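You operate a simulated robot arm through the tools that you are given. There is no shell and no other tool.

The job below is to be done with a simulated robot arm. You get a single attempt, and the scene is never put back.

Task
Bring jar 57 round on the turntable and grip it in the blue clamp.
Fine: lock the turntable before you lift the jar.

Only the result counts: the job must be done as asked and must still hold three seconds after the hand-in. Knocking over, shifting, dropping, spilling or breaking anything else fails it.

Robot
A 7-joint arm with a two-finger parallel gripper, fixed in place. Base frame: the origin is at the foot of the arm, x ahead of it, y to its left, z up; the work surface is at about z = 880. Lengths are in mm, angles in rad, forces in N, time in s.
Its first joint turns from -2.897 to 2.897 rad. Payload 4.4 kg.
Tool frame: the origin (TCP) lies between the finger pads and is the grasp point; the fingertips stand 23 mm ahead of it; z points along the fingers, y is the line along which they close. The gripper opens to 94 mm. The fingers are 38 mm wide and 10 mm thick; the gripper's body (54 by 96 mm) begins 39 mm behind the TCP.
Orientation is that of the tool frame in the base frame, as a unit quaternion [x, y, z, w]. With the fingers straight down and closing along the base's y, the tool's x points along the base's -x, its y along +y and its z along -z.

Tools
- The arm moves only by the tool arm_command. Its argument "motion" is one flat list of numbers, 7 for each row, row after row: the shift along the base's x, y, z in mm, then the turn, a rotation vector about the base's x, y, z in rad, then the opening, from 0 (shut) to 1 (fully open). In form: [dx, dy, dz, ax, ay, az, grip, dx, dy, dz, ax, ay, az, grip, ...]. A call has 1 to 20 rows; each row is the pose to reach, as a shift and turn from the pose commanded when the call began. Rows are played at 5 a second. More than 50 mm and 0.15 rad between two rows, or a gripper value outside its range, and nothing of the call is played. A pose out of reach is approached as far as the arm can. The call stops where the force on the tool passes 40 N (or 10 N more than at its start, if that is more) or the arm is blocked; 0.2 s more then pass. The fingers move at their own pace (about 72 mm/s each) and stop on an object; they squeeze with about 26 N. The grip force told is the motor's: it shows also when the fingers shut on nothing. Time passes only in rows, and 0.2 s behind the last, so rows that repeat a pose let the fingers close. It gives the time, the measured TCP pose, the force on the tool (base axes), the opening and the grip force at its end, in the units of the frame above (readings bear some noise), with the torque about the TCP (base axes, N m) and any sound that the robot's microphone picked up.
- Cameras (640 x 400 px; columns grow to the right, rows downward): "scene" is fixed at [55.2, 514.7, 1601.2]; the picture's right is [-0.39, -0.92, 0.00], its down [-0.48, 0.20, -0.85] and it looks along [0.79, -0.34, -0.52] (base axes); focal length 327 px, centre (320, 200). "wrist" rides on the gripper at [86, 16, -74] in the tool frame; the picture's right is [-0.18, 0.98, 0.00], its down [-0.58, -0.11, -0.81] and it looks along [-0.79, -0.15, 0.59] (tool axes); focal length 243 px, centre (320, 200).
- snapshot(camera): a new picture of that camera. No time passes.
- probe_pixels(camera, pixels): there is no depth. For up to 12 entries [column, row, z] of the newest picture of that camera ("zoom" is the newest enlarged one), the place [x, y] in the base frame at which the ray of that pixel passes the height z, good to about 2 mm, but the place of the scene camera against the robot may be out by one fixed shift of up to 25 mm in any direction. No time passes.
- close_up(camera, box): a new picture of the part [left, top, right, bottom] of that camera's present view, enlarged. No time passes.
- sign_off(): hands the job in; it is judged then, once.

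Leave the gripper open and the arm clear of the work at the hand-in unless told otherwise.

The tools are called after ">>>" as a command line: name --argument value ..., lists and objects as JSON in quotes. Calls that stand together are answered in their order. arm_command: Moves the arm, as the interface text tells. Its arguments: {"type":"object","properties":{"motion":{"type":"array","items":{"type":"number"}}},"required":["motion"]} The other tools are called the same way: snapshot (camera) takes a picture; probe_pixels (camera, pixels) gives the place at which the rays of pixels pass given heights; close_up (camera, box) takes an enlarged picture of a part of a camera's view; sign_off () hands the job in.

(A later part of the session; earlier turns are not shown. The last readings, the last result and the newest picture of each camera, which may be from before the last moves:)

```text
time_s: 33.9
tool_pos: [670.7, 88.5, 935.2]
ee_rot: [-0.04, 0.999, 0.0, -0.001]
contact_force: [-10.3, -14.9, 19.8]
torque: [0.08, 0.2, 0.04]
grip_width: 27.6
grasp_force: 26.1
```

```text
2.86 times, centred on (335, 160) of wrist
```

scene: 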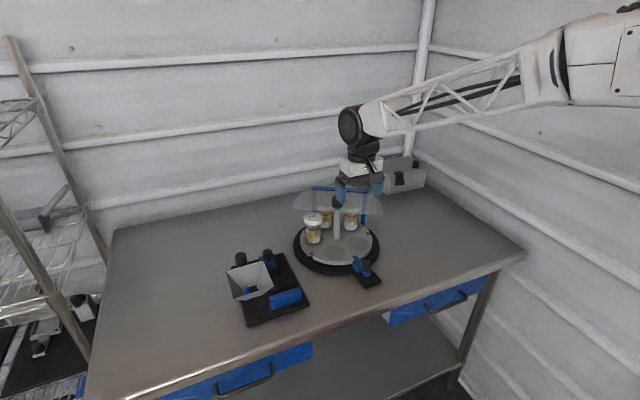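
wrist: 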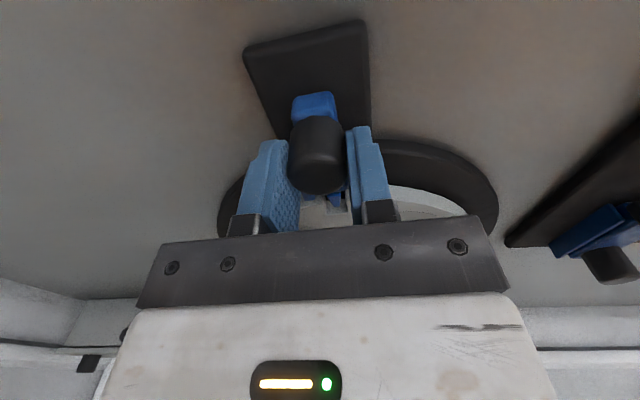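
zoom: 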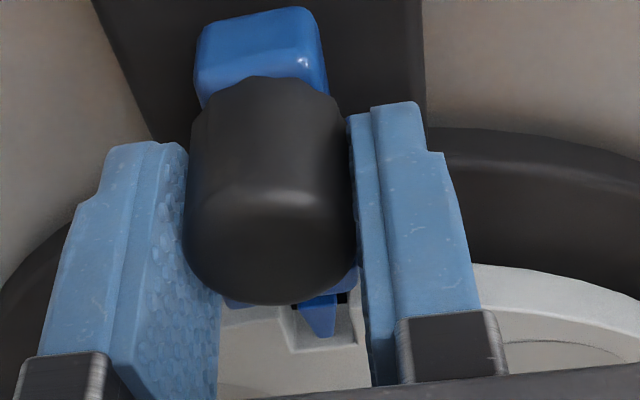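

A reaction of 10 N in x shows the slide is at its stop, and the tongue is seated in the notch. I'll open, rise, and check from above.

>>> arm_command --motion '[0, 0, 0, 0, 0, 0, 0.4, 0, 0, 0, 0, 0, 0, 1, 0, 0, 0, 0, 0, 0, 1, 0, 0, 35, 0, 0, 0, 1, -20, 2, 80, 0, 0, -0.04, 1, -45, 5, 120, 0, 0, -0.08, 1]'

>>> snapshot --camera "wrist"

>>> close_up --camera "wrist" --box '[280, 70, 400, 170]'

>>> close_up --camera "scene" --box '[335, 235, 395, 295]'

```text
time_s: 35.3
tool_pos: [626.0, 94.0, 1056.5]
ee_rot: [0.001, 1.0, 0.001, 0.0]
contact_force: [-0.8, 0.5, -1.1]
torque: [-0.04, -0.01, -0.01]
grip_width: 94.0
grasp_force: 0.0
```

```text
taken
```

wrist: 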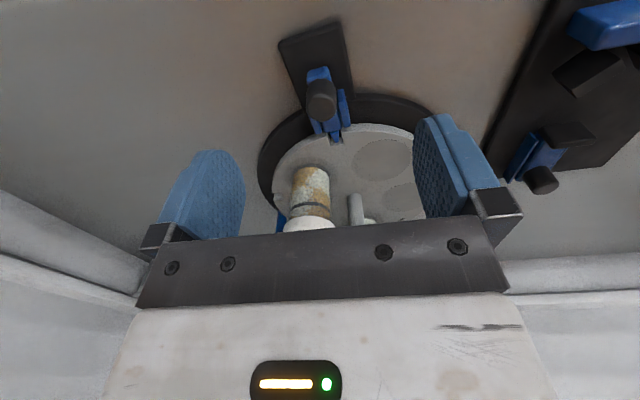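

```text
4.00 times, centred on (340, 120) of wrist
```

zoom: 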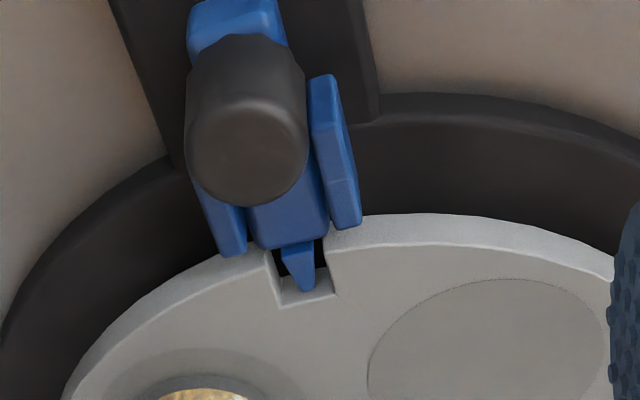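

```text
6.67 times, centred on (365, 265) of scene
```

zoom: 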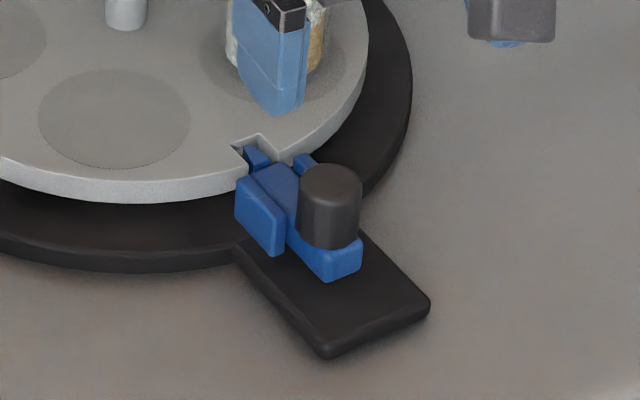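

The tongue is fully in the notch, just as it was at the start. Before picking I want to know whether the shield overhangs jar 57 at this seat, so I'll rise to an overview pose.

>>> arm_command --motion '[10, 5, 30, 0, 0, 0, 1, 25, 10, 60, 0, 0, 0, 1, 45, 16, 90, 0, 0, 0, 1, 64, 22, 120, 0, 0, 0, 1]'

>>> snapshot --camera "wrist"

>>> close_up --camera "wrist" --box '[200, 60, 440, 220]'

>>> close_up --camera "scene" --box '[290, 180, 390, 240]'

```text
time_s: 36.3
tool_pos: [692.8, 116.2, 1176.9]
ee_rot: [0.001, 1.0, 0.0, 0.001]
contact_force: [0.5, -0.8, 0.6]
torque: [0.02, -0.01, 0.0]
grip_width: 93.8
grasp_force: 0.1
```

```text
taken
```

wrist: 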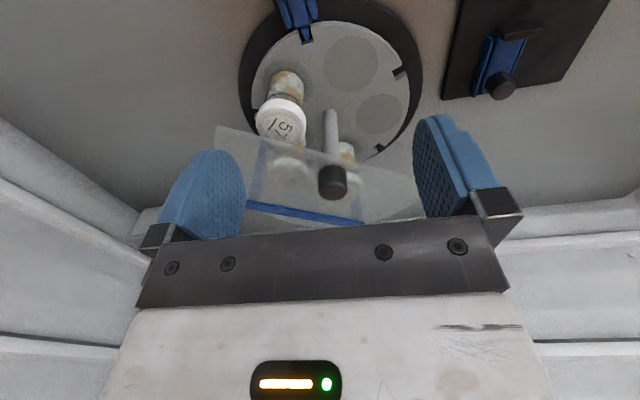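

```text
2.50 times, centred on (320, 140) of wrist
```

zoom: 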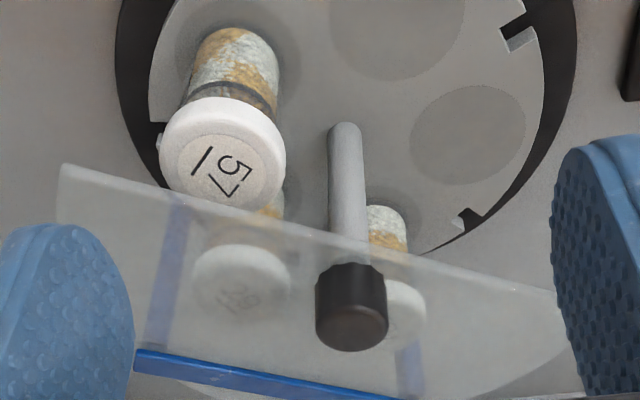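

```text
6.40 times, centred on (340, 210) of scene
```

zoom: 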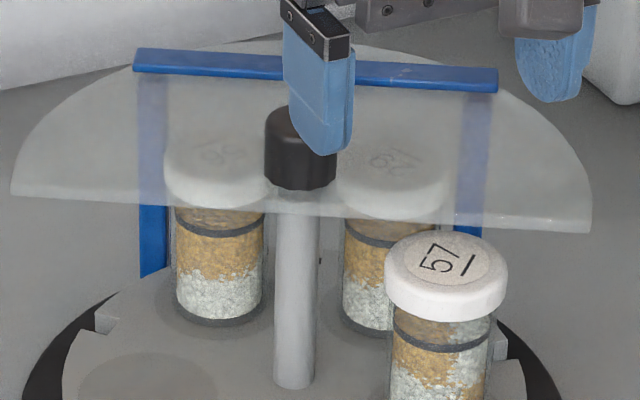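

The view confirms that the shield edge overhangs about half of lid 57 at this seat, so a straight lift here would hit the shield. I'll bring the jar one more step (72°) to the fully open seat near (767,144). First I'll go back to the latch knob at (665,88.7) and grip it.

>>> arm_command --motion '[-8, -9, -40, 0, 0, 0.03, 1, -16, -18, -80, 0, 0, 0.06, 1, -24.5, -27.4, -120, 0, 0, 0.08, 1, -24.5, -27.4, -160, 0, 0, 0.08, 1, -24.5, -27.4, -200, 0, 0, 0.08, 1, -24.5, -27.4, -240, 0, 0, 0.08, 1, -24.5, -27.4, -240, 0, 0, 0.08, 1, -24.5, -27.4, -240, 0, 0, 0.08, 0.5, -24.5, -27.4, -240, 0, 0, 0.08, 0.2, -24.5, -27.4, -240, 0, 0, 0.08, 0, -24.5, -27.4, -240, 0, 0, 0.08, 0, -24.5, -27.4, -240, 0, 0, 0.08, 0]'

>>> snapshot --camera "wrist"

```text
time_s: 38.9
tool_pos: [664.7, 87.6, 935.2]
ee_rot: [-0.039, 0.999, 0.0, 0.001]
contact_force: [0.9, -6.7, 0.2]
torque: [0.24, -0.03, -0.05]
grip_width: 27.8
grasp_force: 26.5
```

```text
taken
```

wrist: 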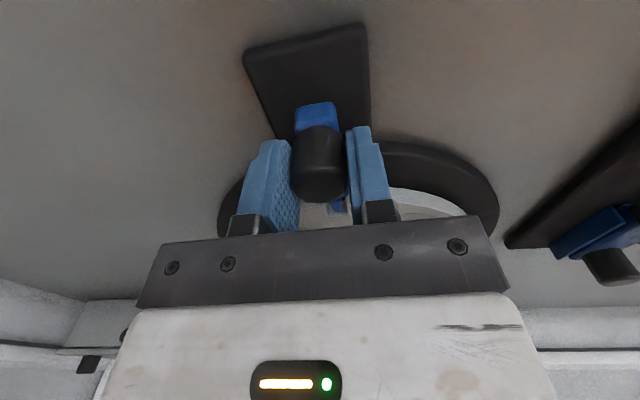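

The knob is gripped centrally at 27.8 mm. I'll pull it out 18 mm along the slide.

>>> arm_command --motion '[-4, -0.3, 0, 0, 0, 0, 0, -8, -0.5, 0, 0, 0, 0, 0, -12, -0.8, 0, 0, 0, 0, 0, -15, -1.0, 0, 0, 0, 0, 0, -18, -1.2, 0, 0, 0, 0, 0]'

>>> close_up --camera "wrist" --box '[270, 90, 400, 230]'

```text
time_s: 40.1
tool_pos: [647.3, 87.3, 937.0]
ee_rot: [-0.04, 0.999, 0.0, 0.0]
contact_force: [-0.4, 1.7, -0.7]
torque: [0.25, 0.47, 0.16]
grip_width: 27.8
grasp_force: 26.0
```

```text
2.86 times, centred on (335, 160) of wrist
```

zoom: 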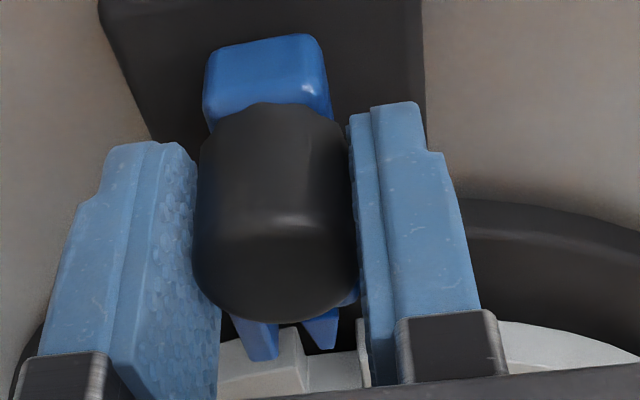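

The tongue has come out. I'll pull 1.5 mm more for margin, release, rise, and travel high to a point above the centre knob.

>>> arm_command --motion '[-1.5, -0.1, 0, 0, 0, 0, 0, -1.5, -0.1, 0, 0, 0, 0, 0.4, -1.5, -0.1, 0, 0, 0, 0, 1, -1.5, -0.1, 0, 0, 0, 0, 1, -1.5, -0.1, 40, 0, 0, 0, 1, -1.5, -0.1, 85, 0, 0, 0, 1, -1.5, 0, 130, 0, 0, 0, 1, 10, 2, 175, 0, 0, -0.03, 1, 45, 4, 205, 0, 0, -0.06, 1, 85, 8, 225, 0, 0, -0.08, 1, 125, 12, 225, 0, 0, -0.08, 1, 160, 15, 225, 0, 0, -0.08, 1, 188, 16.8, 225, 0, 0, -0.08, 1]'

>>> snapshot --camera "wrist"

>>> close_up --camera "scene" --box '[280, 160, 400, 290]'

```text
time_s: 42.9
tool_pos: [834.3, 104.3, 1161.4]
ee_rot: [0.0, 1.0, 0.0, 0.0]
contact_force: [-0.3, -0.4, 0.0]
torque: [-0.01, 0.02, 0.04]
grip_width: 94.4
grasp_force: 0.0
```

```text
taken
```

wrist: 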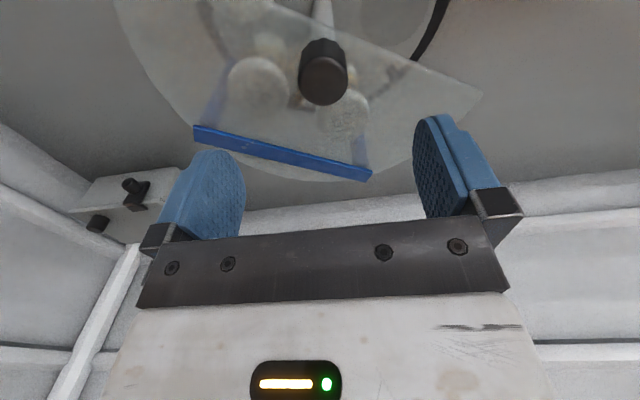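

```text
3.08 times, centred on (340, 225) of scene
```

zoom: 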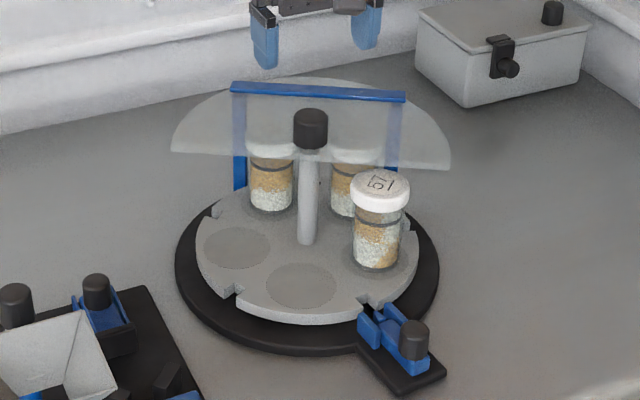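

The latch is still out. I'll lower onto the centre knob to TCP z about 1072 and close.

>>> arm_command --motion '[0, -0.6, -30, 0, 0, 0, 1, 0, -0.6, -60, 0, 0, 0, 1, 0, -0.6, -90, 0, 0, 0, 1, 0, -0.6, -90, 0, 0, 0, 0.6, 0, -0.6, -90, 0, 0, 0, 0.3, 0, -0.6, -90, 0, 0, 0, 0, 0, -0.6, -90, 0, 0, 0, 0, 0, -0.6, -90, 0, 0, 0, 0]'

>>> snapshot --camera "wrist"

```text
time_s: 44.7
tool_pos: [836.1, 106.0, 1073.4]
ee_rot: [0.002, 1.0, 0.0, 0.001]
contact_force: [4.8, 24.1, 0.2]
torque: [0.78, -0.09, -0.06]
grip_width: 35.8
grasp_force: 25.5
```

```text
taken
```

wrist: 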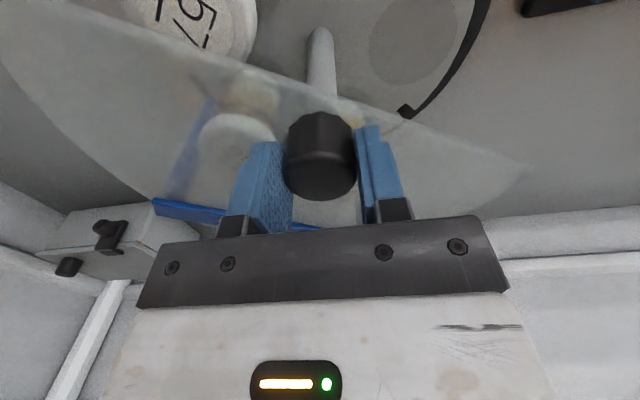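

Gripped, with 24 N of side force. I'll shift 0.9 mm in +y, then turn clockwise by 1.25 rad in small steps.

>>> arm_command --motion '[0, 0.5, 0, 0, 0, 0, 0, 0, 0.9, 0, 0, 0, 0, 0, 0, 0.9, 0, 0, 0, -0.06, 0, 0, 0.9, 0, 0, 0, -0.13, 0, 0, 0.9, 0, 0, 0, -0.2, 0, 0, 0.9, 0, 0, 0, -0.27, 0, 0, 0.9, 0, 0, 0, -0.34, 0, 0, 0.9, 0, 0, 0, -0.41, 0, 0, 0.9, 0, 0, 0, -0.48, 0, 0, 0.9, 0, 0, 0, -0.56, 0, 0, 0.9, 0, 0, 0, -0.64, 0, 0, 0.9, 0, 0, 0, -0.72, 0, 0, 0.9, 0, 0, 0, -0.8, 0, 0, 0.9, 0, 0, 0, -0.88, 0, 0, 0.9, 0, 0, 0, -0.95, 0, 0, 0.9, 0, 0, 0, -1.02, 0, 0, 0.9, 0, 0, 0, -1.09, 0, 0, 0.9, 0, 0, 0, -1.15, 0, 0, 0.9, 0, 0, 0, -1.21, 0, 0, 0.9, 0, 0, 0, -1.25, 0]'

>>> close_up --camera "scene" --box '[280, 160, 400, 290]'

>>> close_up --camera "scene" --box '[335, 235, 395, 295]'

```text
time_s: 48.0
tool_pos: [836.6, 105.1, 1072.2]
ee_rot: [0.466, 0.885, 0.0, 0.001]
contact_force: [10.6, 8.7, -4.1]
torque: [-0.17, 0.19, 0.01]
grip_width: 35.7
grasp_force: 26.4
stopped in row 16: the force on the tool passed its limit at 40 N (the readings are from after the stop); the commanded pose is now the measured one
```

```text
3.08 times, centred on (340, 225) of scene
```

zoom: 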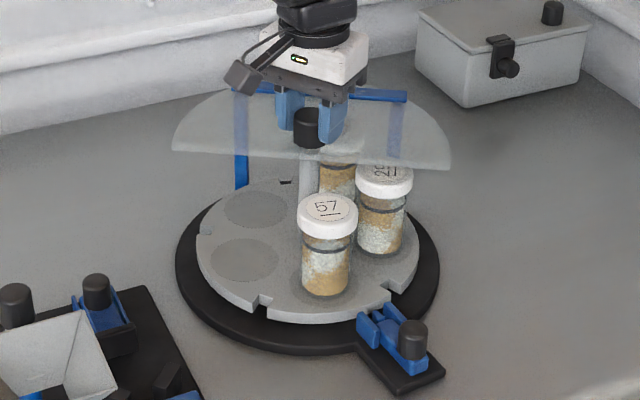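

```text
6.67 times, centred on (365, 265) of scene
```

zoom: 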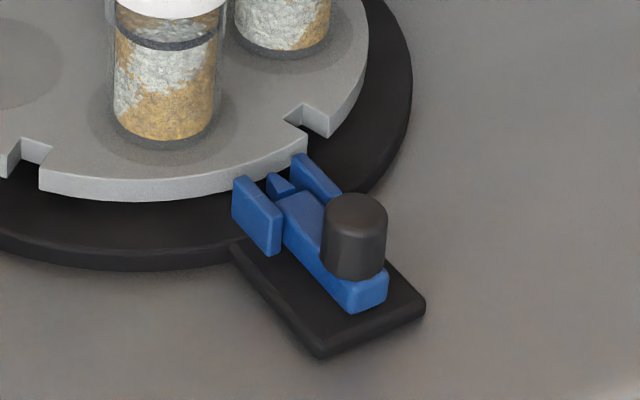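

The turn stopped at about −0.97 rad on side force, and nothing is displaced. I'll recentre by 0.3 mm in x and y and turn the remaining 0.28 rad slowly.

>>> arm_command --motion '[0.3, 0.3, 0, 0, 0, 0, 0, 0.3, 0.3, 0, 0, 0, -0.05, 0, 0.3, 0.3, 0, 0, 0, -0.1, 0, 0.3, 0.3, 0, 0, 0, -0.15, 0, 0.3, 0.3, 0, 0, 0, -0.2, 0, 0.3, 0.3, 0, 0, 0, -0.24, 0, 0.3, 0.3, 0, 0, 0, -0.28, 0, 0.3, 0.3, 0, 0, 0, -0.28, 0]'

>>> close_up --camera "scene" --box '[280, 160, 400, 290]'

>>> close_up --camera "scene" --box '[335, 235, 395, 295]'

```text
time_s: 49.8
tool_pos: [836.6, 105.7, 1071.9]
ee_rot: [0.585, 0.811, 0.0, 0.002]
contact_force: [13.1, 1.7, -6.9]
torque: [-0.51, 0.05, -0.12]
grip_width: 35.9
grasp_force: 25.5
```

```text
3.08 times, centred on (340, 225) of scene
```

zoom: 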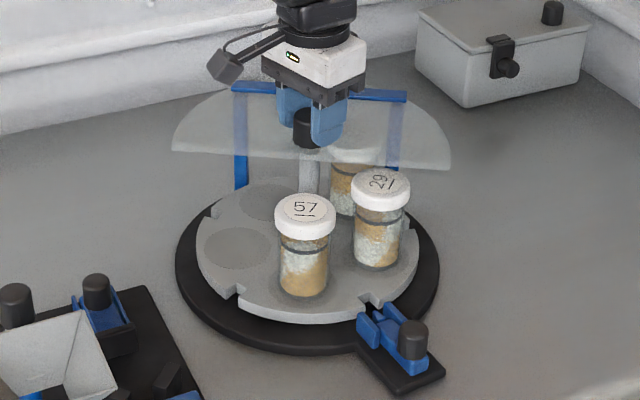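

```text
6.67 times, centred on (365, 265) of scene
```

zoom: 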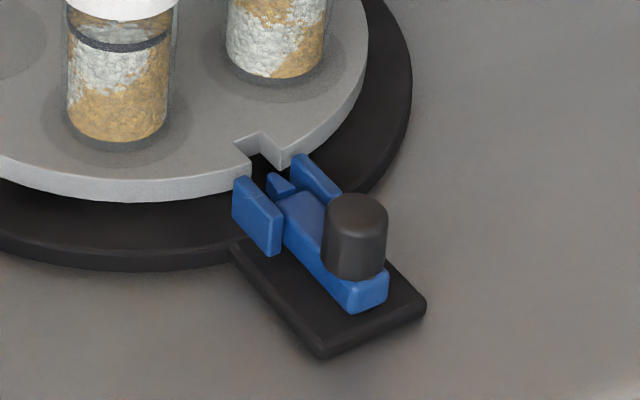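

Jar 57 is now at the fully open near-left seat, and the notch corners (zoom (262,133), (283,163)) match the earlier locked picture. I'll release, rise, and go back to the latch viewpoint.

>>> arm_command --motion '[0, 0, 0, 0, 0, 0, 0.5, 0, 0, 0, 0, 0, 0, 1, 0, 0, 0, 0, 0, 0, 1, 0, 0, 30, 0, 0, 0, 1, 0, 0, 70, 0, 0, 0, 1, -20, -1, 95, 0, 0, 0.125, 1, -41, -2, 95, 0, 0, 0.25, 1, -62, -3, 95, 0, 0, 0.375, 1, -83, -4, 95, 0, 0, 0.5, 1, -104, -6, 95, 0, 0, 0.63, 1, -125, -7, 85, 0, 0, 0.755, 1, -146, -8, 70, 0, 0, 0.88, 1, -167, -9, 45, 0, 0, 1.005, 1, -188, -10, 20, 0, 0, 1.13, 1, -210, -11, -12, 0, 0, 1.25, 1]'

>>> snapshot --camera "wrist"

>>> close_up --camera "wrist" --box '[280, 70, 400, 170]'

```text
time_s: 53.0
tool_pos: [625.9, 92.6, 1059.9]
ee_rot: [-0.001, 1.0, 0.001, 0.001]
contact_force: [1.0, -0.9, -0.4]
torque: [0.03, -0.02, -0.03]
grip_width: 94.3
grasp_force: 0.1
```

```text
taken
```

wrist: 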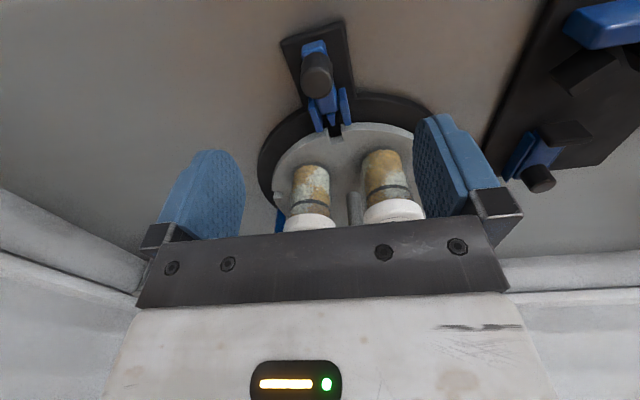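

```text
4.00 times, centred on (340, 120) of wrist
```

zoom: 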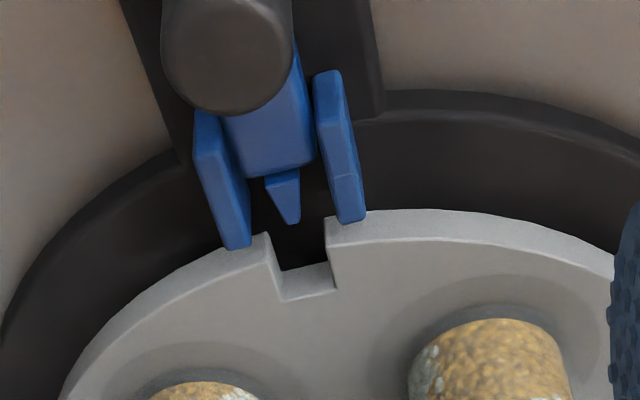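

The notch is well lined up with the tongue (offset about 0.5 mm). I'll go down on the latch knob at (645.5,87.2) and grip it.

>>> arm_command --motion '[10, -4, -35, 0, 0, 0.04, 1, 18.6, -7.2, -70, 0, 0, 0.08, 1, 18.6, -7.2, -100, 0, 0, 0.08, 1, 18.6, -7.2, -123, 0, 0, 0.08, 1, 18.6, -7.2, -123, 0, 0, 0.08, 1, 18.6, -7.2, -123, 0, 0, 0.08, 0.5, 18.6, -7.2, -123, 0, 0, 0.08, 0.2, 18.6, -7.2, -123, 0, 0, 0.08, 0, 18.6, -7.2, -123, 0, 0, 0.08, 0, 18.6, -7.2, -123, 0, 0, 0.08, 0]'

>>> snapshot --camera "wrist"

```text
time_s: 55.2
tool_pos: [643.0, 86.2, 939.4]
ee_rot: [-0.04, 0.999, 0.001, 0.001]
contact_force: [-2.0, 14.5, -1.0]
torque: [-0.16, -0.27, 0.16]
grip_width: 27.7
grasp_force: 26.1
```

```text
taken
```

wrist: 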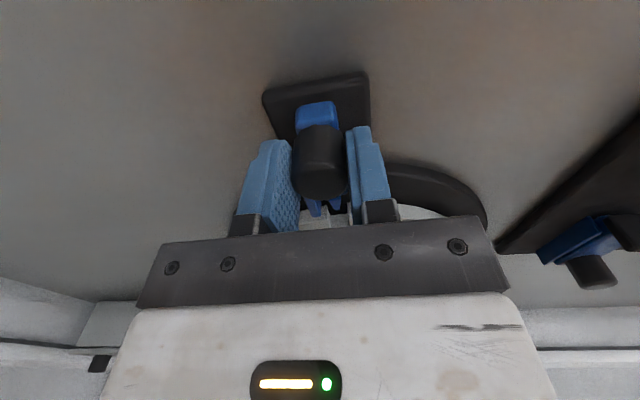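

The knob is gripped. I'll push it in 20 mm along the slide in 3 mm steps.

>>> arm_command --motion '[0, 0.5, 0, 0, 0, 0, 0, 3, 0.7, 0, 0, 0, 0, 0, 6, 0.9, 0, 0, 0, 0, 0, 9, 1.1, 0, 0, 0, 0, 0, 12, 1.3, 0, 0, 0, 0, 0, 15, 1.5, 0, 0, 0, 0, 0, 18, 1.7, 0, 0, 0, 0, 0, 20, 1.8, 0, 0, 0, 0, 0]'

>>> close_up --camera "wrist" --box '[270, 90, 400, 230]'

```text
time_s: 57.0
tool_pos: [664.3, 88.7, 937.3]
ee_rot: [-0.04, 0.999, 0.001, 0.0]
contact_force: [-2.7, -5.9, 23.3]
torque: [-0.43, -0.1, -0.03]
grip_width: 27.5
grasp_force: 25.8
```

```text
2.86 times, centred on (335, 160) of wrist
```

zoom: 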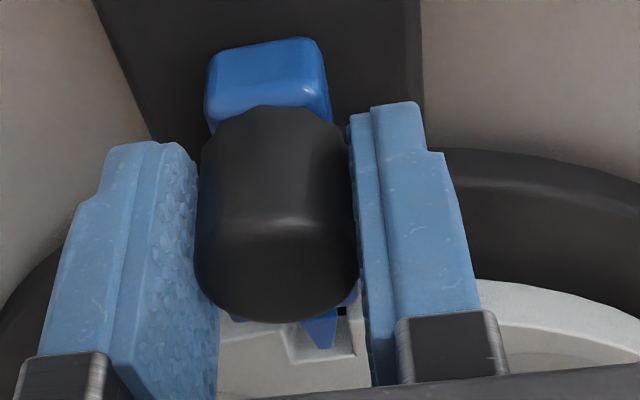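

The tongue is in the notch at its original place. I'll nudge it 1.5 mm more to seat it fully, then release, rise and check.

>>> arm_command --motion '[0.8, 0.2, 0, 0, 0, 0, 0, 1.5, 0.2, 0, 0, 0, 0, 0, 1.5, 0.2, 0, 0, 0, 0, 0]'

>>> arm_command --motion '[0, 0, 0, 0, 0, 0, 0.4, 0, 0, 0, 0, 0, 0, 1, 0, 0, 0, 0, 0, 0, 1, 0, 0, 35, 0, 0, 0, 1, -20, 2, 80, 0, 0, -0.04, 1, -40, 5, 120, 0, 0, -0.08, 1]'

>>> snapshot --camera "wrist"

>>> close_up --camera "wrist" --box '[280, 70, 400, 170]'

>>> close_up --camera "scene" --box '[335, 235, 395, 295]'

```text
time_s: 57.8
tool_pos: [665.2, 88.2, 936.0]
ee_rot: [-0.04, 0.999, 0.0, 0.0]
contact_force: [-21.2, -6.0, 9.7]
torque: [-0.38, 0.3, -0.03]
grip_width: 27.7
grasp_force: 26.4
```

```text
time_s: 59.2
tool_pos: [627.6, 93.3, 1056.0]
ee_rot: [0.0, 1.0, 0.001, 0.001]
contact_force: [0.8, 0.4, 0.4]
torque: [0.03, -0.02, 0.0]
grip_width: 94.1
grasp_force: 0.0
```

```text
taken
```

wrist: 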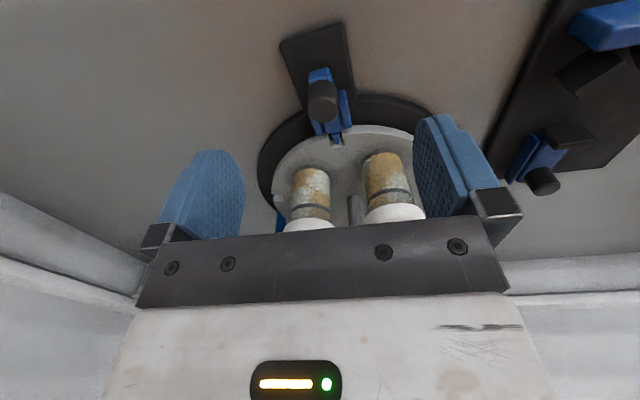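

```text
4.00 times, centred on (340, 120) of wrist
```

zoom: 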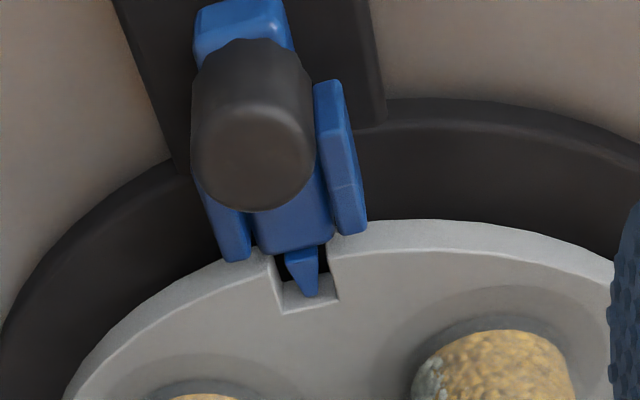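

```text
6.67 times, centred on (365, 265) of scene
```

zoom: 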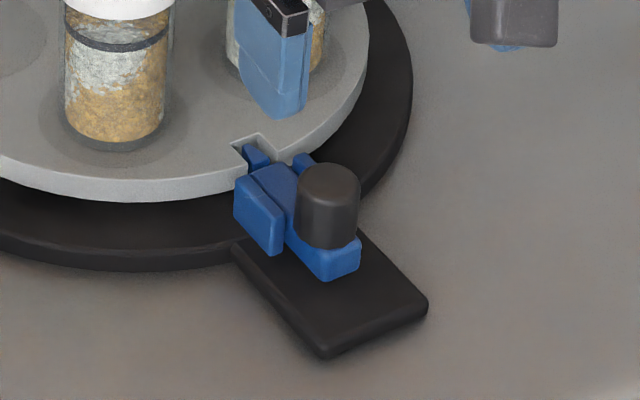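

The turntable is locked again, with the tongue fully seated and a 21 N stop reaction. Before lifting the jar I'll take a closer look at the clamp seat from above.

>>> arm_command --motion '[0, 38, 15, 0, 0, 0, 1, 0, 76, 30, 0, 0, 0, 1, 0, 114, 45, 0, 0, 0, 1, 0, 152, 60, 0, 0, 0, 1, 0, 190, 63, 0, 0, 0, 1, 3, 226, 63, 0, 0, 0, 1]'

>>> snapshot --camera "wrist"

>>> close_up --camera "wrist" --box '[240, 10, 440, 150]'

```text
time_s: 60.6
tool_pos: [628.6, 319.7, 1118.0]
ee_rot: [0.001, 1.0, 0.001, 0.001]
contact_force: [-0.3, 0.4, -0.8]
torque: [-0.01, 0.03, 0.02]
grip_width: 94.1
grasp_force: 0.1
```

```text
taken
```

wrist: 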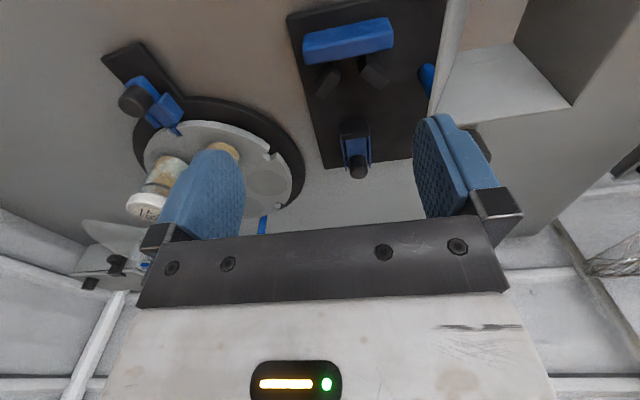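

```text
2.86 times, centred on (340, 80) of wrist
```

zoom: 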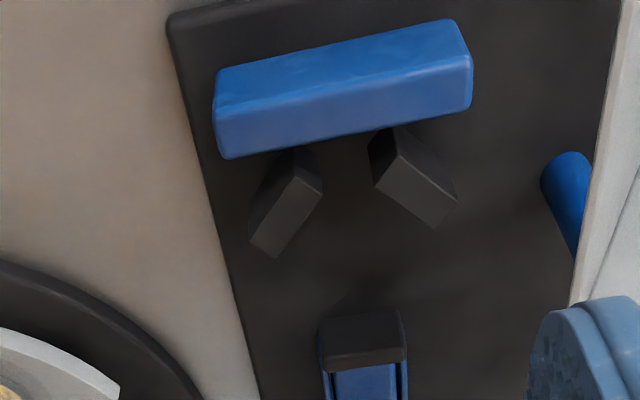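

The clamp is clear to me now. The V blocks meet near y 342.5, the seated jar centre would be about (705,342.5), and the open jaw face is at x about 758, which leaves about 29 mm to spare. Next I'll move above jar 57 near (766,143) with the tool yawed −45°, so the fingers avoid the post, the shield and jar 29, and take a look.

>>> arm_command --motion '[23, -30, -3, 0, 0, -0.131, 1, 45, -59, -6, 0, 0, -0.262, 1, 68, -89, -10, 0, 0, -0.393, 1, 91, -118, -13, 0, 0, -0.524, 1, 113, -148, -16, 0, 0, -0.655, 1, 136, -177, -20, 0, 0, -0.785, 1]'

>>> snapshot --camera "wrist"

>>> snapshot --camera "scene"

>>> close_up --camera "wrist" --box '[220, 0, 420, 140]'

```text
time_s: 62.0
tool_pos: [766.5, 142.2, 1101.1]
ee_rot: [0.384, 0.924, 0.001, 0.001]
contact_force: [-0.5, -0.7, 0.2]
torque: [0.03, 0.03, 0.0]
grip_width: 93.9
grasp_force: 0.1
```

```text
taken
```

wrist: 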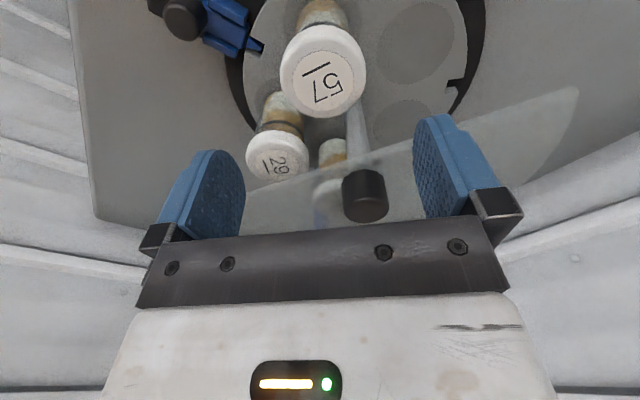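

```text
taken
```

scene: 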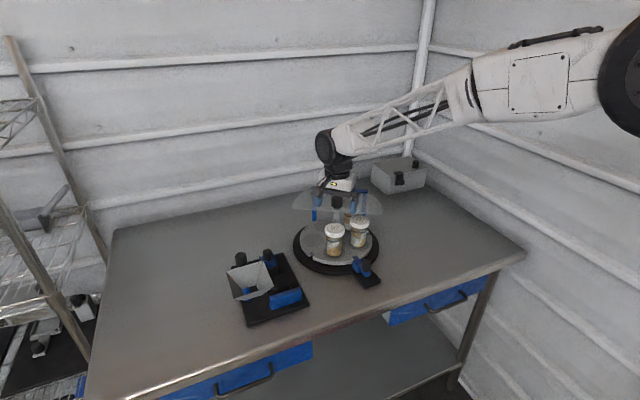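

```text
2.86 times, centred on (320, 70) of wrist
```

zoom: 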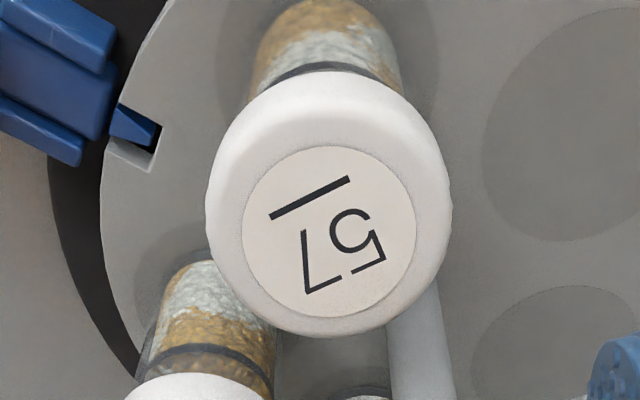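

Lid 57 is clear in the open, with its label centre at zoom (329,231). I'll probe its position at likely lid heights.

>>> probe_pixels --camera "zoom" --pixels '[[329, 231, 985], [329, 231, 990], [329, 231, 995], [329, 231, 1000], [206, 200, 985], [452, 200, 985], [330, 338, 992], [385, 70, 905]]'

```text
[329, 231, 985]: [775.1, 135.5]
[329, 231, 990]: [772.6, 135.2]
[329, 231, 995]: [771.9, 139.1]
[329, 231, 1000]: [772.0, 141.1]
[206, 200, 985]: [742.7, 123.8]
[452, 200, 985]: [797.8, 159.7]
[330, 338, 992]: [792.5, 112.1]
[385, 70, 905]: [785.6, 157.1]
```

The probes put the lid centre near (770,142), depending on its height (about 1000–1009). I'll descend 50 mm with a small shift and look again from closer to pin it down.

>>> arm_command --motion '[1.5, 0, -25, 0, 0, 0, 1, 3, 0, -50, 0, 0, 0, 1, 3, 0, -50, 0, 0, 0, 1]'

>>> snapshot --camera "wrist"

>>> close_up --camera "wrist" --box '[220, 60, 420, 200]'

>>> close_up --camera "scene" --box '[290, 180, 390, 260]'

```text
time_s: 62.8
tool_pos: [767.0, 144.9, 1049.6]
ee_rot: [0.383, 0.924, 0.001, 0.002]
contact_force: [0.4, 0.1, 1.1]
torque: [0.02, 0.01, -0.02]
grip_width: 93.8
grasp_force: 0.1
```

```text
taken
```

wrist: 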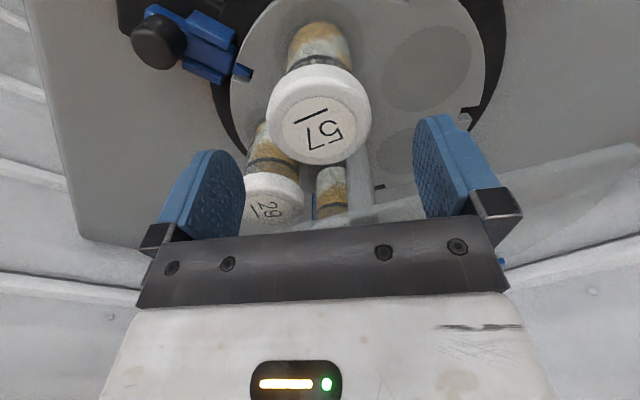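

```text
2.86 times, centred on (320, 130) of wrist
```

zoom: 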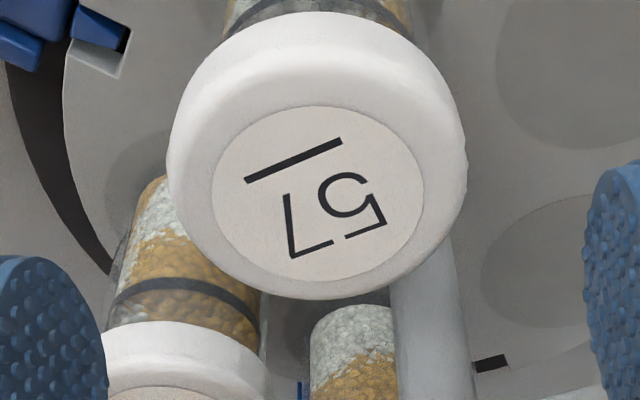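

```text
5.00 times, centred on (340, 220) of scene
```

zoom: 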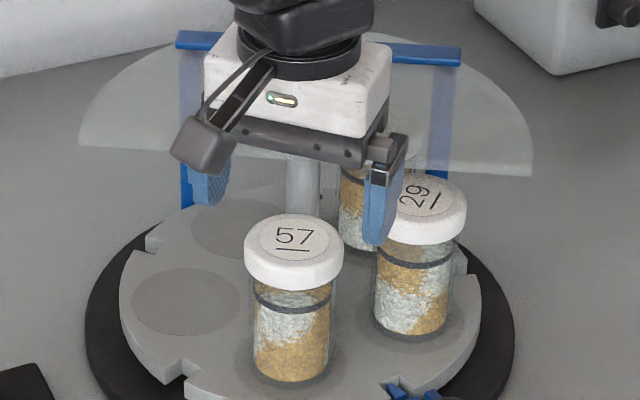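

The label centre is at wrist (319.3,127.2) in this nearer view. I'll probe it at several heights and intersect with the earlier ray.

>>> probe_pixels --camera "wrist" --pixels '[[319.3, 127.2, 990], [319.3, 127.2, 995], [319.3, 127.2, 1000], [319.3, 127.2, 1005], [319.3, 127.2, 1010], [319.3, 127.2, 1015], [319.3, 127.2, 1020], [319.3, 127.2, 1025], [319.5, 127.3, 1000], [319.1, 127.1, 1010], [319.5, 127.0, 1015], [319.2, 127.4, 1005]]'

```text
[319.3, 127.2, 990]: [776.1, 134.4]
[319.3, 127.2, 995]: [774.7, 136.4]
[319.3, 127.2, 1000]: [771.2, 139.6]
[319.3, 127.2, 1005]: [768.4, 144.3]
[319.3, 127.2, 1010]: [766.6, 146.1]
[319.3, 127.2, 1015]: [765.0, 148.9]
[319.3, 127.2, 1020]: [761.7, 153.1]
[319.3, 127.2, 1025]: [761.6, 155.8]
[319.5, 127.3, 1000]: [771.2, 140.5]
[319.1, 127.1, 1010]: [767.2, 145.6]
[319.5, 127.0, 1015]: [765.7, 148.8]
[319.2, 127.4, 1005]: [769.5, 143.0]
```

Both rays meet at about (768.5,143.8) with the lid top at about z 1005. I'll lower the open fingers round the lid to TCP z about 995.

>>> arm_command --motion '[-0.7, 0.6, -20, 0, 0, 0, 1, -0.7, 0.6, -40, 0, 0, 0, 1, -0.7, 0.6, -55, 0, 0, 0, 1, -0.7, 0.6, -55, 0, 0, 0, 1]'

>>> snapshot --camera "wrist"

>>> close_up --camera "scene" --box '[290, 180, 390, 260]'

```text
time_s: 63.8
tool_pos: [768.4, 144.3, 993.8]
ee_rot: [0.383, 0.924, 0.0, 0.001]
contact_force: [-0.5, -1.1, 0.3]
torque: [0.03, 0.0, 0.0]
grip_width: 93.8
grasp_force: 0.0
```

```text
taken
```

wrist: 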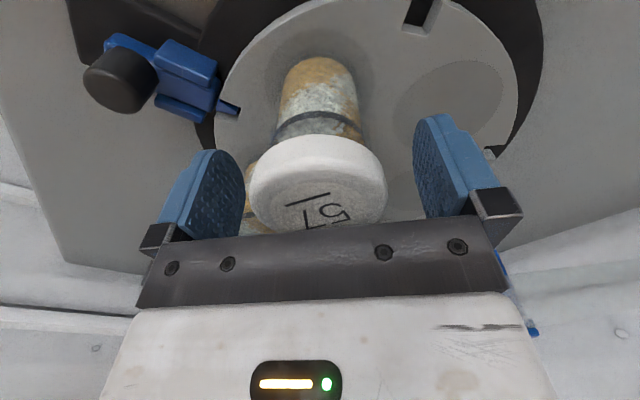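

```text
5.00 times, centred on (340, 220) of scene
```

zoom: 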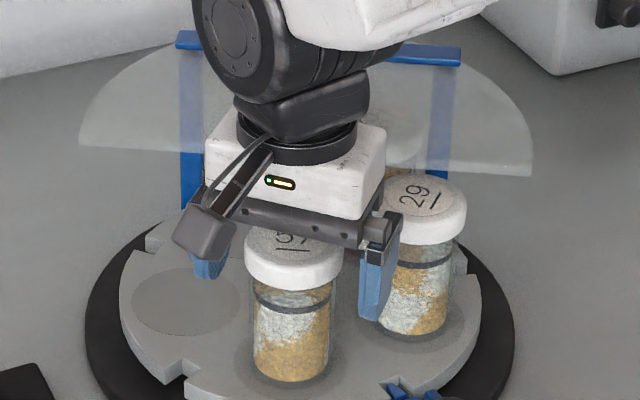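

The lid is centred between the fingers (wrist columns 250–387, with clear gaps) and nothing is touched. I'll close on the lid.

>>> arm_command --motion '[0, 0, 0, 0, 0, 0, 0.8, 0, 0, 0, 0, 0, 0, 0.65, 0, 0, 0, 0, 0, 0, 0.4, 0, 0, 0, 0, 0, 0, 0, 0, 0, 0, 0, 0, 0, 0, 0, 0, 0, 0, 0, 0, 0]'

>>> snapshot --camera "wrist"

>>> close_up --camera "scene" --box '[290, 180, 390, 260]'

```text
time_s: 65.2
tool_pos: [769.2, 143.7, 995.1]
ee_rot: [0.383, 0.924, 0.0, 0.002]
contact_force: [-0.4, 0.2, 0.2]
torque: [0.03, -0.03, 0.03]
grip_width: 58.3
grasp_force: 25.8
```

```text
taken
```

wrist: 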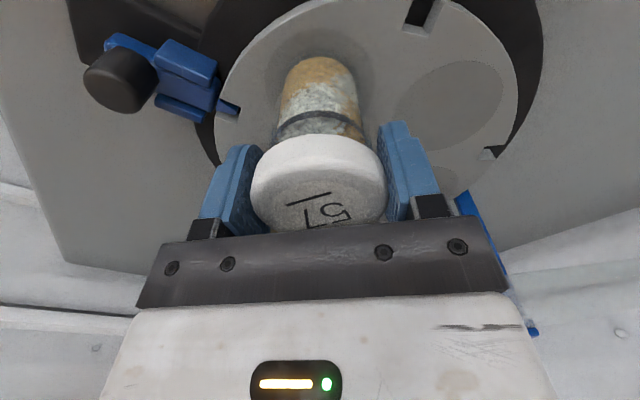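

```text
5.00 times, centred on (340, 220) of scene
```

zoom: 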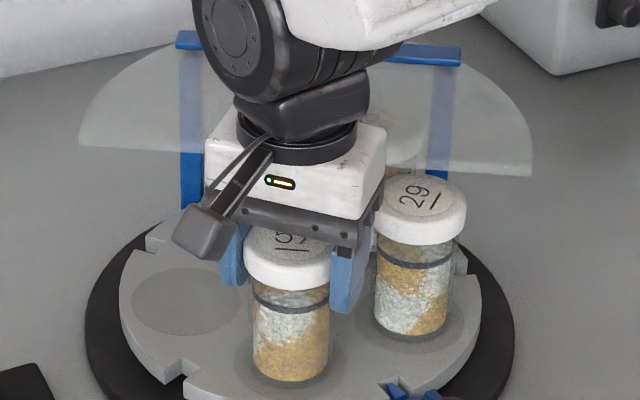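

The lid is held at 58.3 mm with 25.8 N and no side load. I'll lift straight up gently by 60 mm and check.

>>> arm_command --motion '[0, 0, 2, 0, 0, 0, 0, 0, 0, 6, 0, 0, 0, 0, 0, 0, 12, 0, 0, 0, 0, 0, 0, 20, 0, 0, 0, 0, 0, 0, 30, 0, 0, 0, 0, 0, 0, 40, 0, 0, 0, 0, 0, 0, 50, 0, 0, 0, 0, 0, 0, 60, 0, 0, 0, 0]'

>>> snapshot --camera "wrist"

>>> close_up --camera "scene" --box '[280, 160, 400, 290]'

```text
time_s: 67.0
tool_pos: [766.3, 144.2, 1054.7]
ee_rot: [0.383, 0.924, 0.0, 0.001]
contact_force: [-0.4, 0.5, -1.9]
torque: [-0.02, 0.0, 0.0]
grip_width: 58.5
grasp_force: 26.0
```

```text
taken
```

wrist: 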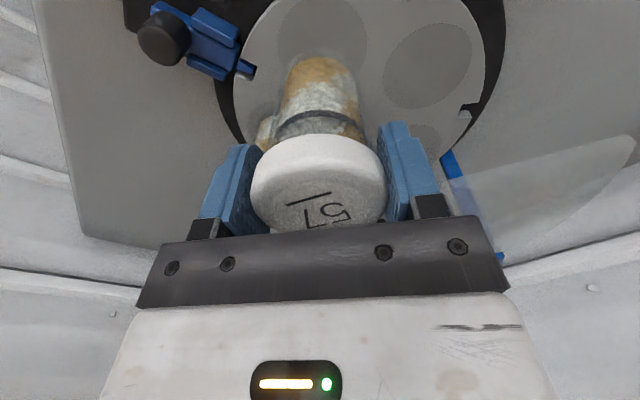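

```text
3.08 times, centred on (340, 225) of scene
```

zoom: 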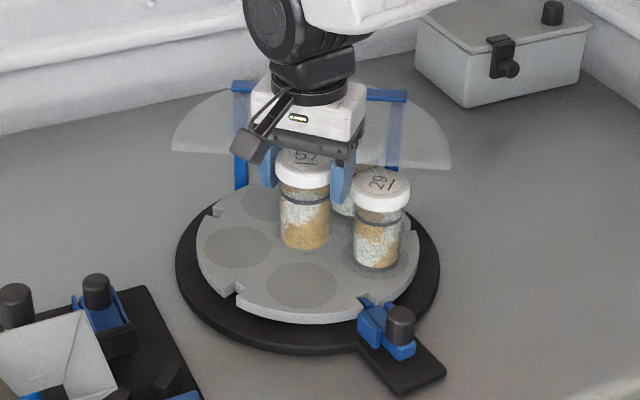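

The jar is up, weighs about 2 N, and hangs straight. The turntable stays locked. I'll carry it high over to the clamp at about (712,342.5,1100) while turning the tool to +5° yaw, which keeps the camera and gripper body about 18 mm or more clear of the funnel.

>>> arm_command --motion '[0, 0, 15, 0, 0, 0, 0, -2, 8, 35, 0, 0, 0.03, 0, -8, 30, 45, 0, 0, 0.11, 0, -15, 54, 45, 0, 0, 0.22, 0, -22, 78, 45, 0, 0, 0.33, 0, -29, 103, 45, 0, 0, 0.44, 0, -36, 128, 45, 0, 0, 0.55, 0, -43, 153, 45, 0, 0, 0.66, 0, -50, 178, 45, 0, 0, 0.77, 0, -55, 193, 45, 0, 0, 0.84, 0, -56.5, 198.7, 45, 0, 0, 0.873, 0, -56.5, 198.7, 45, 0, 0, 0.873, 0]'

>>> snapshot --camera "wrist"

>>> snapshot --camera "scene"

>>> close_up --camera "scene" --box '[210, 210, 340, 340]'

```text
time_s: 69.6
tool_pos: [709.5, 342.9, 1097.8]
ee_rot: [-0.045, 0.999, 0.001, 0.0]
contact_force: [-0.2, 0.5, -1.7]
torque: [0.0, -0.01, -0.01]
grip_width: 58.4
grasp_force: 25.8
```

```text
taken
```

wrist: 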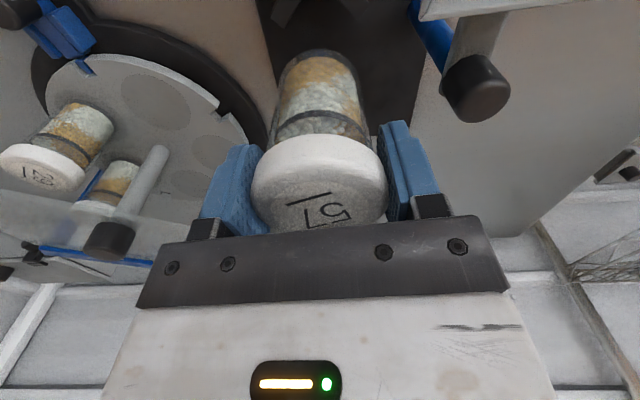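

```text
taken
```

scene: 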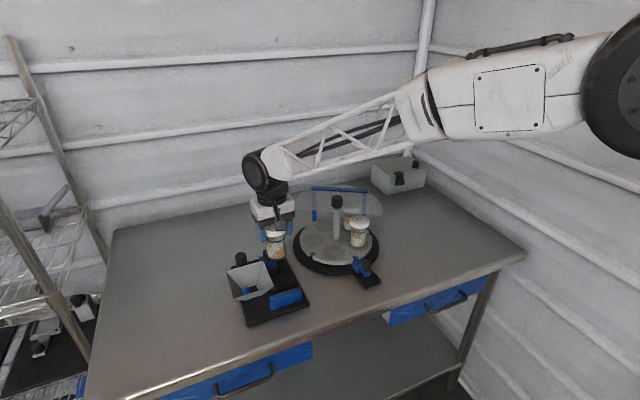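

```text
3.08 times, centred on (275, 275) of scene
```

zoom: 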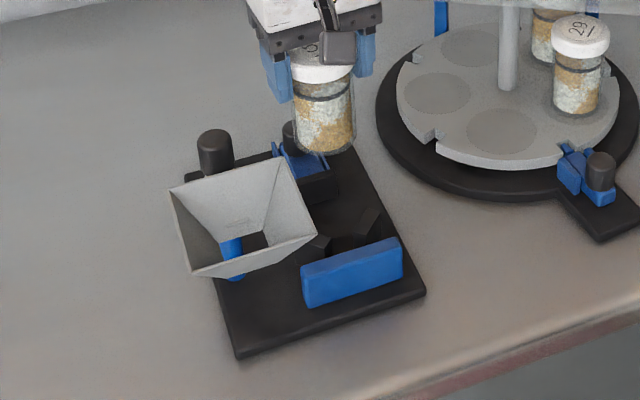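

The jar hangs over the clamp, well clear of the funnel. I'll lower it in stages, first to TCP z about 1035, where the jar's base is still above the jaws, and then look.

>>> arm_command --motion '[0, 0, -15, 0, 0, 0, 0, 0, 0, -30, 0, 0, 0, 0, 0, 0, -45, 0, 0, 0, 0, 0, 0, -60, 0, 0, 0, 0, 0, 0, -65, 0, 0, 0, 0]'

>>> snapshot --camera "wrist"

>>> close_up --camera "wrist" --box '[220, 0, 460, 150]'

>>> close_up --camera "scene" --box '[220, 220, 330, 330]'

```text
time_s: 70.8
tool_pos: [710.3, 342.7, 1035.9]
ee_rot: [-0.045, 0.999, 0.001, 0.001]
contact_force: [0.0, 0.5, -1.4]
torque: [-0.01, 0.0, -0.01]
grip_width: 58.2
grasp_force: 25.6
```

```text
taken
```

wrist: 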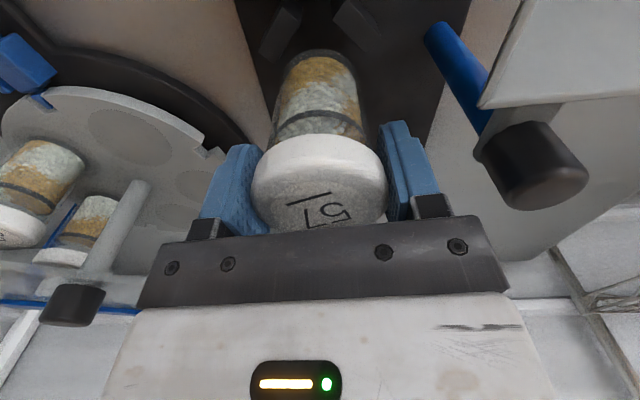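

```text
2.67 times, centred on (340, 75) of wrist
```

zoom: 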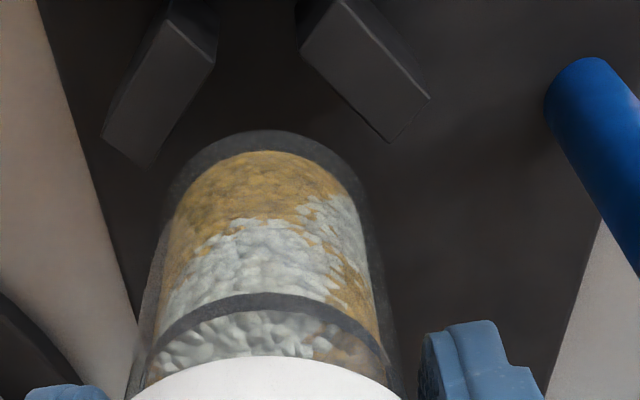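

```text
3.64 times, centred on (275, 275) of scene
```

zoom: 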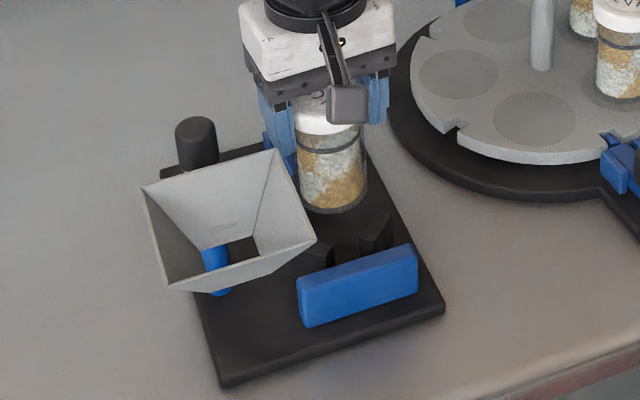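

The jar is centred on the V (V blocks symmetric about y 343, seated centre about (709,343)). I'll shift to x 716 so there's a gap of a few mm to the V blocks, and lower to TCP z about 996.

>>> arm_command --motion '[4, 0.5, 0, 0, 0, 0, 0, 4, 0.5, -10, 0, 0, 0, 0, 4, 0.5, -20, 0, 0, 0, 0, 4, 0.5, -30, 0, 0, 0, 0, 4, 0.5, -39, 0, 0, 0, 0]'

>>> snapshot --camera "wrist"

>>> close_up --camera "wrist" --box '[220, 0, 460, 150]'

>>> close_up --camera "scene" --box '[220, 220, 330, 330]'

```text
time_s: 72.0
tool_pos: [715.5, 343.8, 995.1]
ee_rot: [-0.044, 0.999, 0.0, 0.0]
contact_force: [0.8, -1.1, -2.3]
torque: [0.0, 0.0, 0.0]
grip_width: 58.5
grasp_force: 25.7
```

```text
taken
```

wrist: 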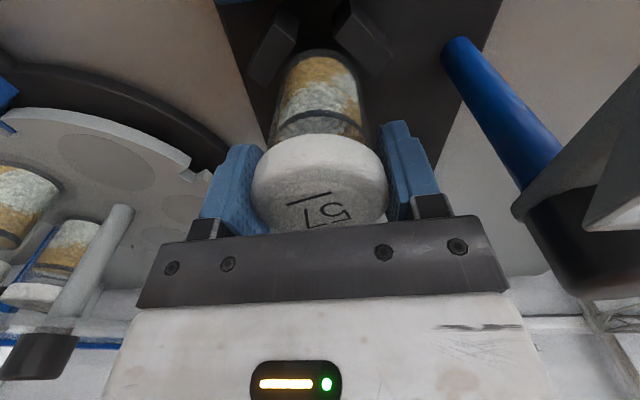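

```text
2.67 times, centred on (340, 75) of wrist
```

zoom: 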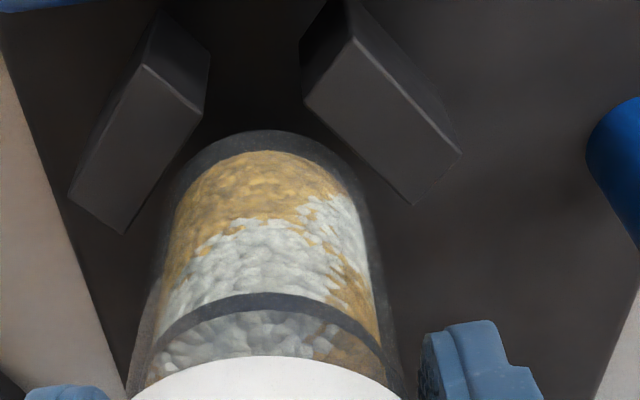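

```text
3.64 times, centred on (275, 275) of scene
```

zoom: 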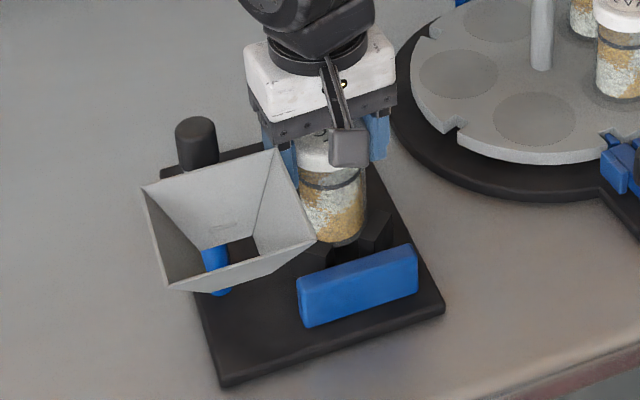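

The jar's base is entering the seat between the V blocks without contact (z force is just the weight). I'll continue down in 2 mm steps for 8 mm.

>>> arm_command --motion '[0, 0, -2, 0, 0, 0, 0, 0, 0, -4, 0, 0, 0, 0, 0, 0, -6, 0, 0, 0, 0, 0, 0, -8, 0, 0, 0, 0]'

```text
time_s: 73.0
tool_pos: [714.5, 343.9, 988.1]
ee_rot: [-0.045, 0.999, 0.001, 0.001]
contact_force: [-0.5, 0.9, -2.1]
torque: [0.02, 0.03, 0.03]
grip_width: 58.5
grasp_force: 26.2
```

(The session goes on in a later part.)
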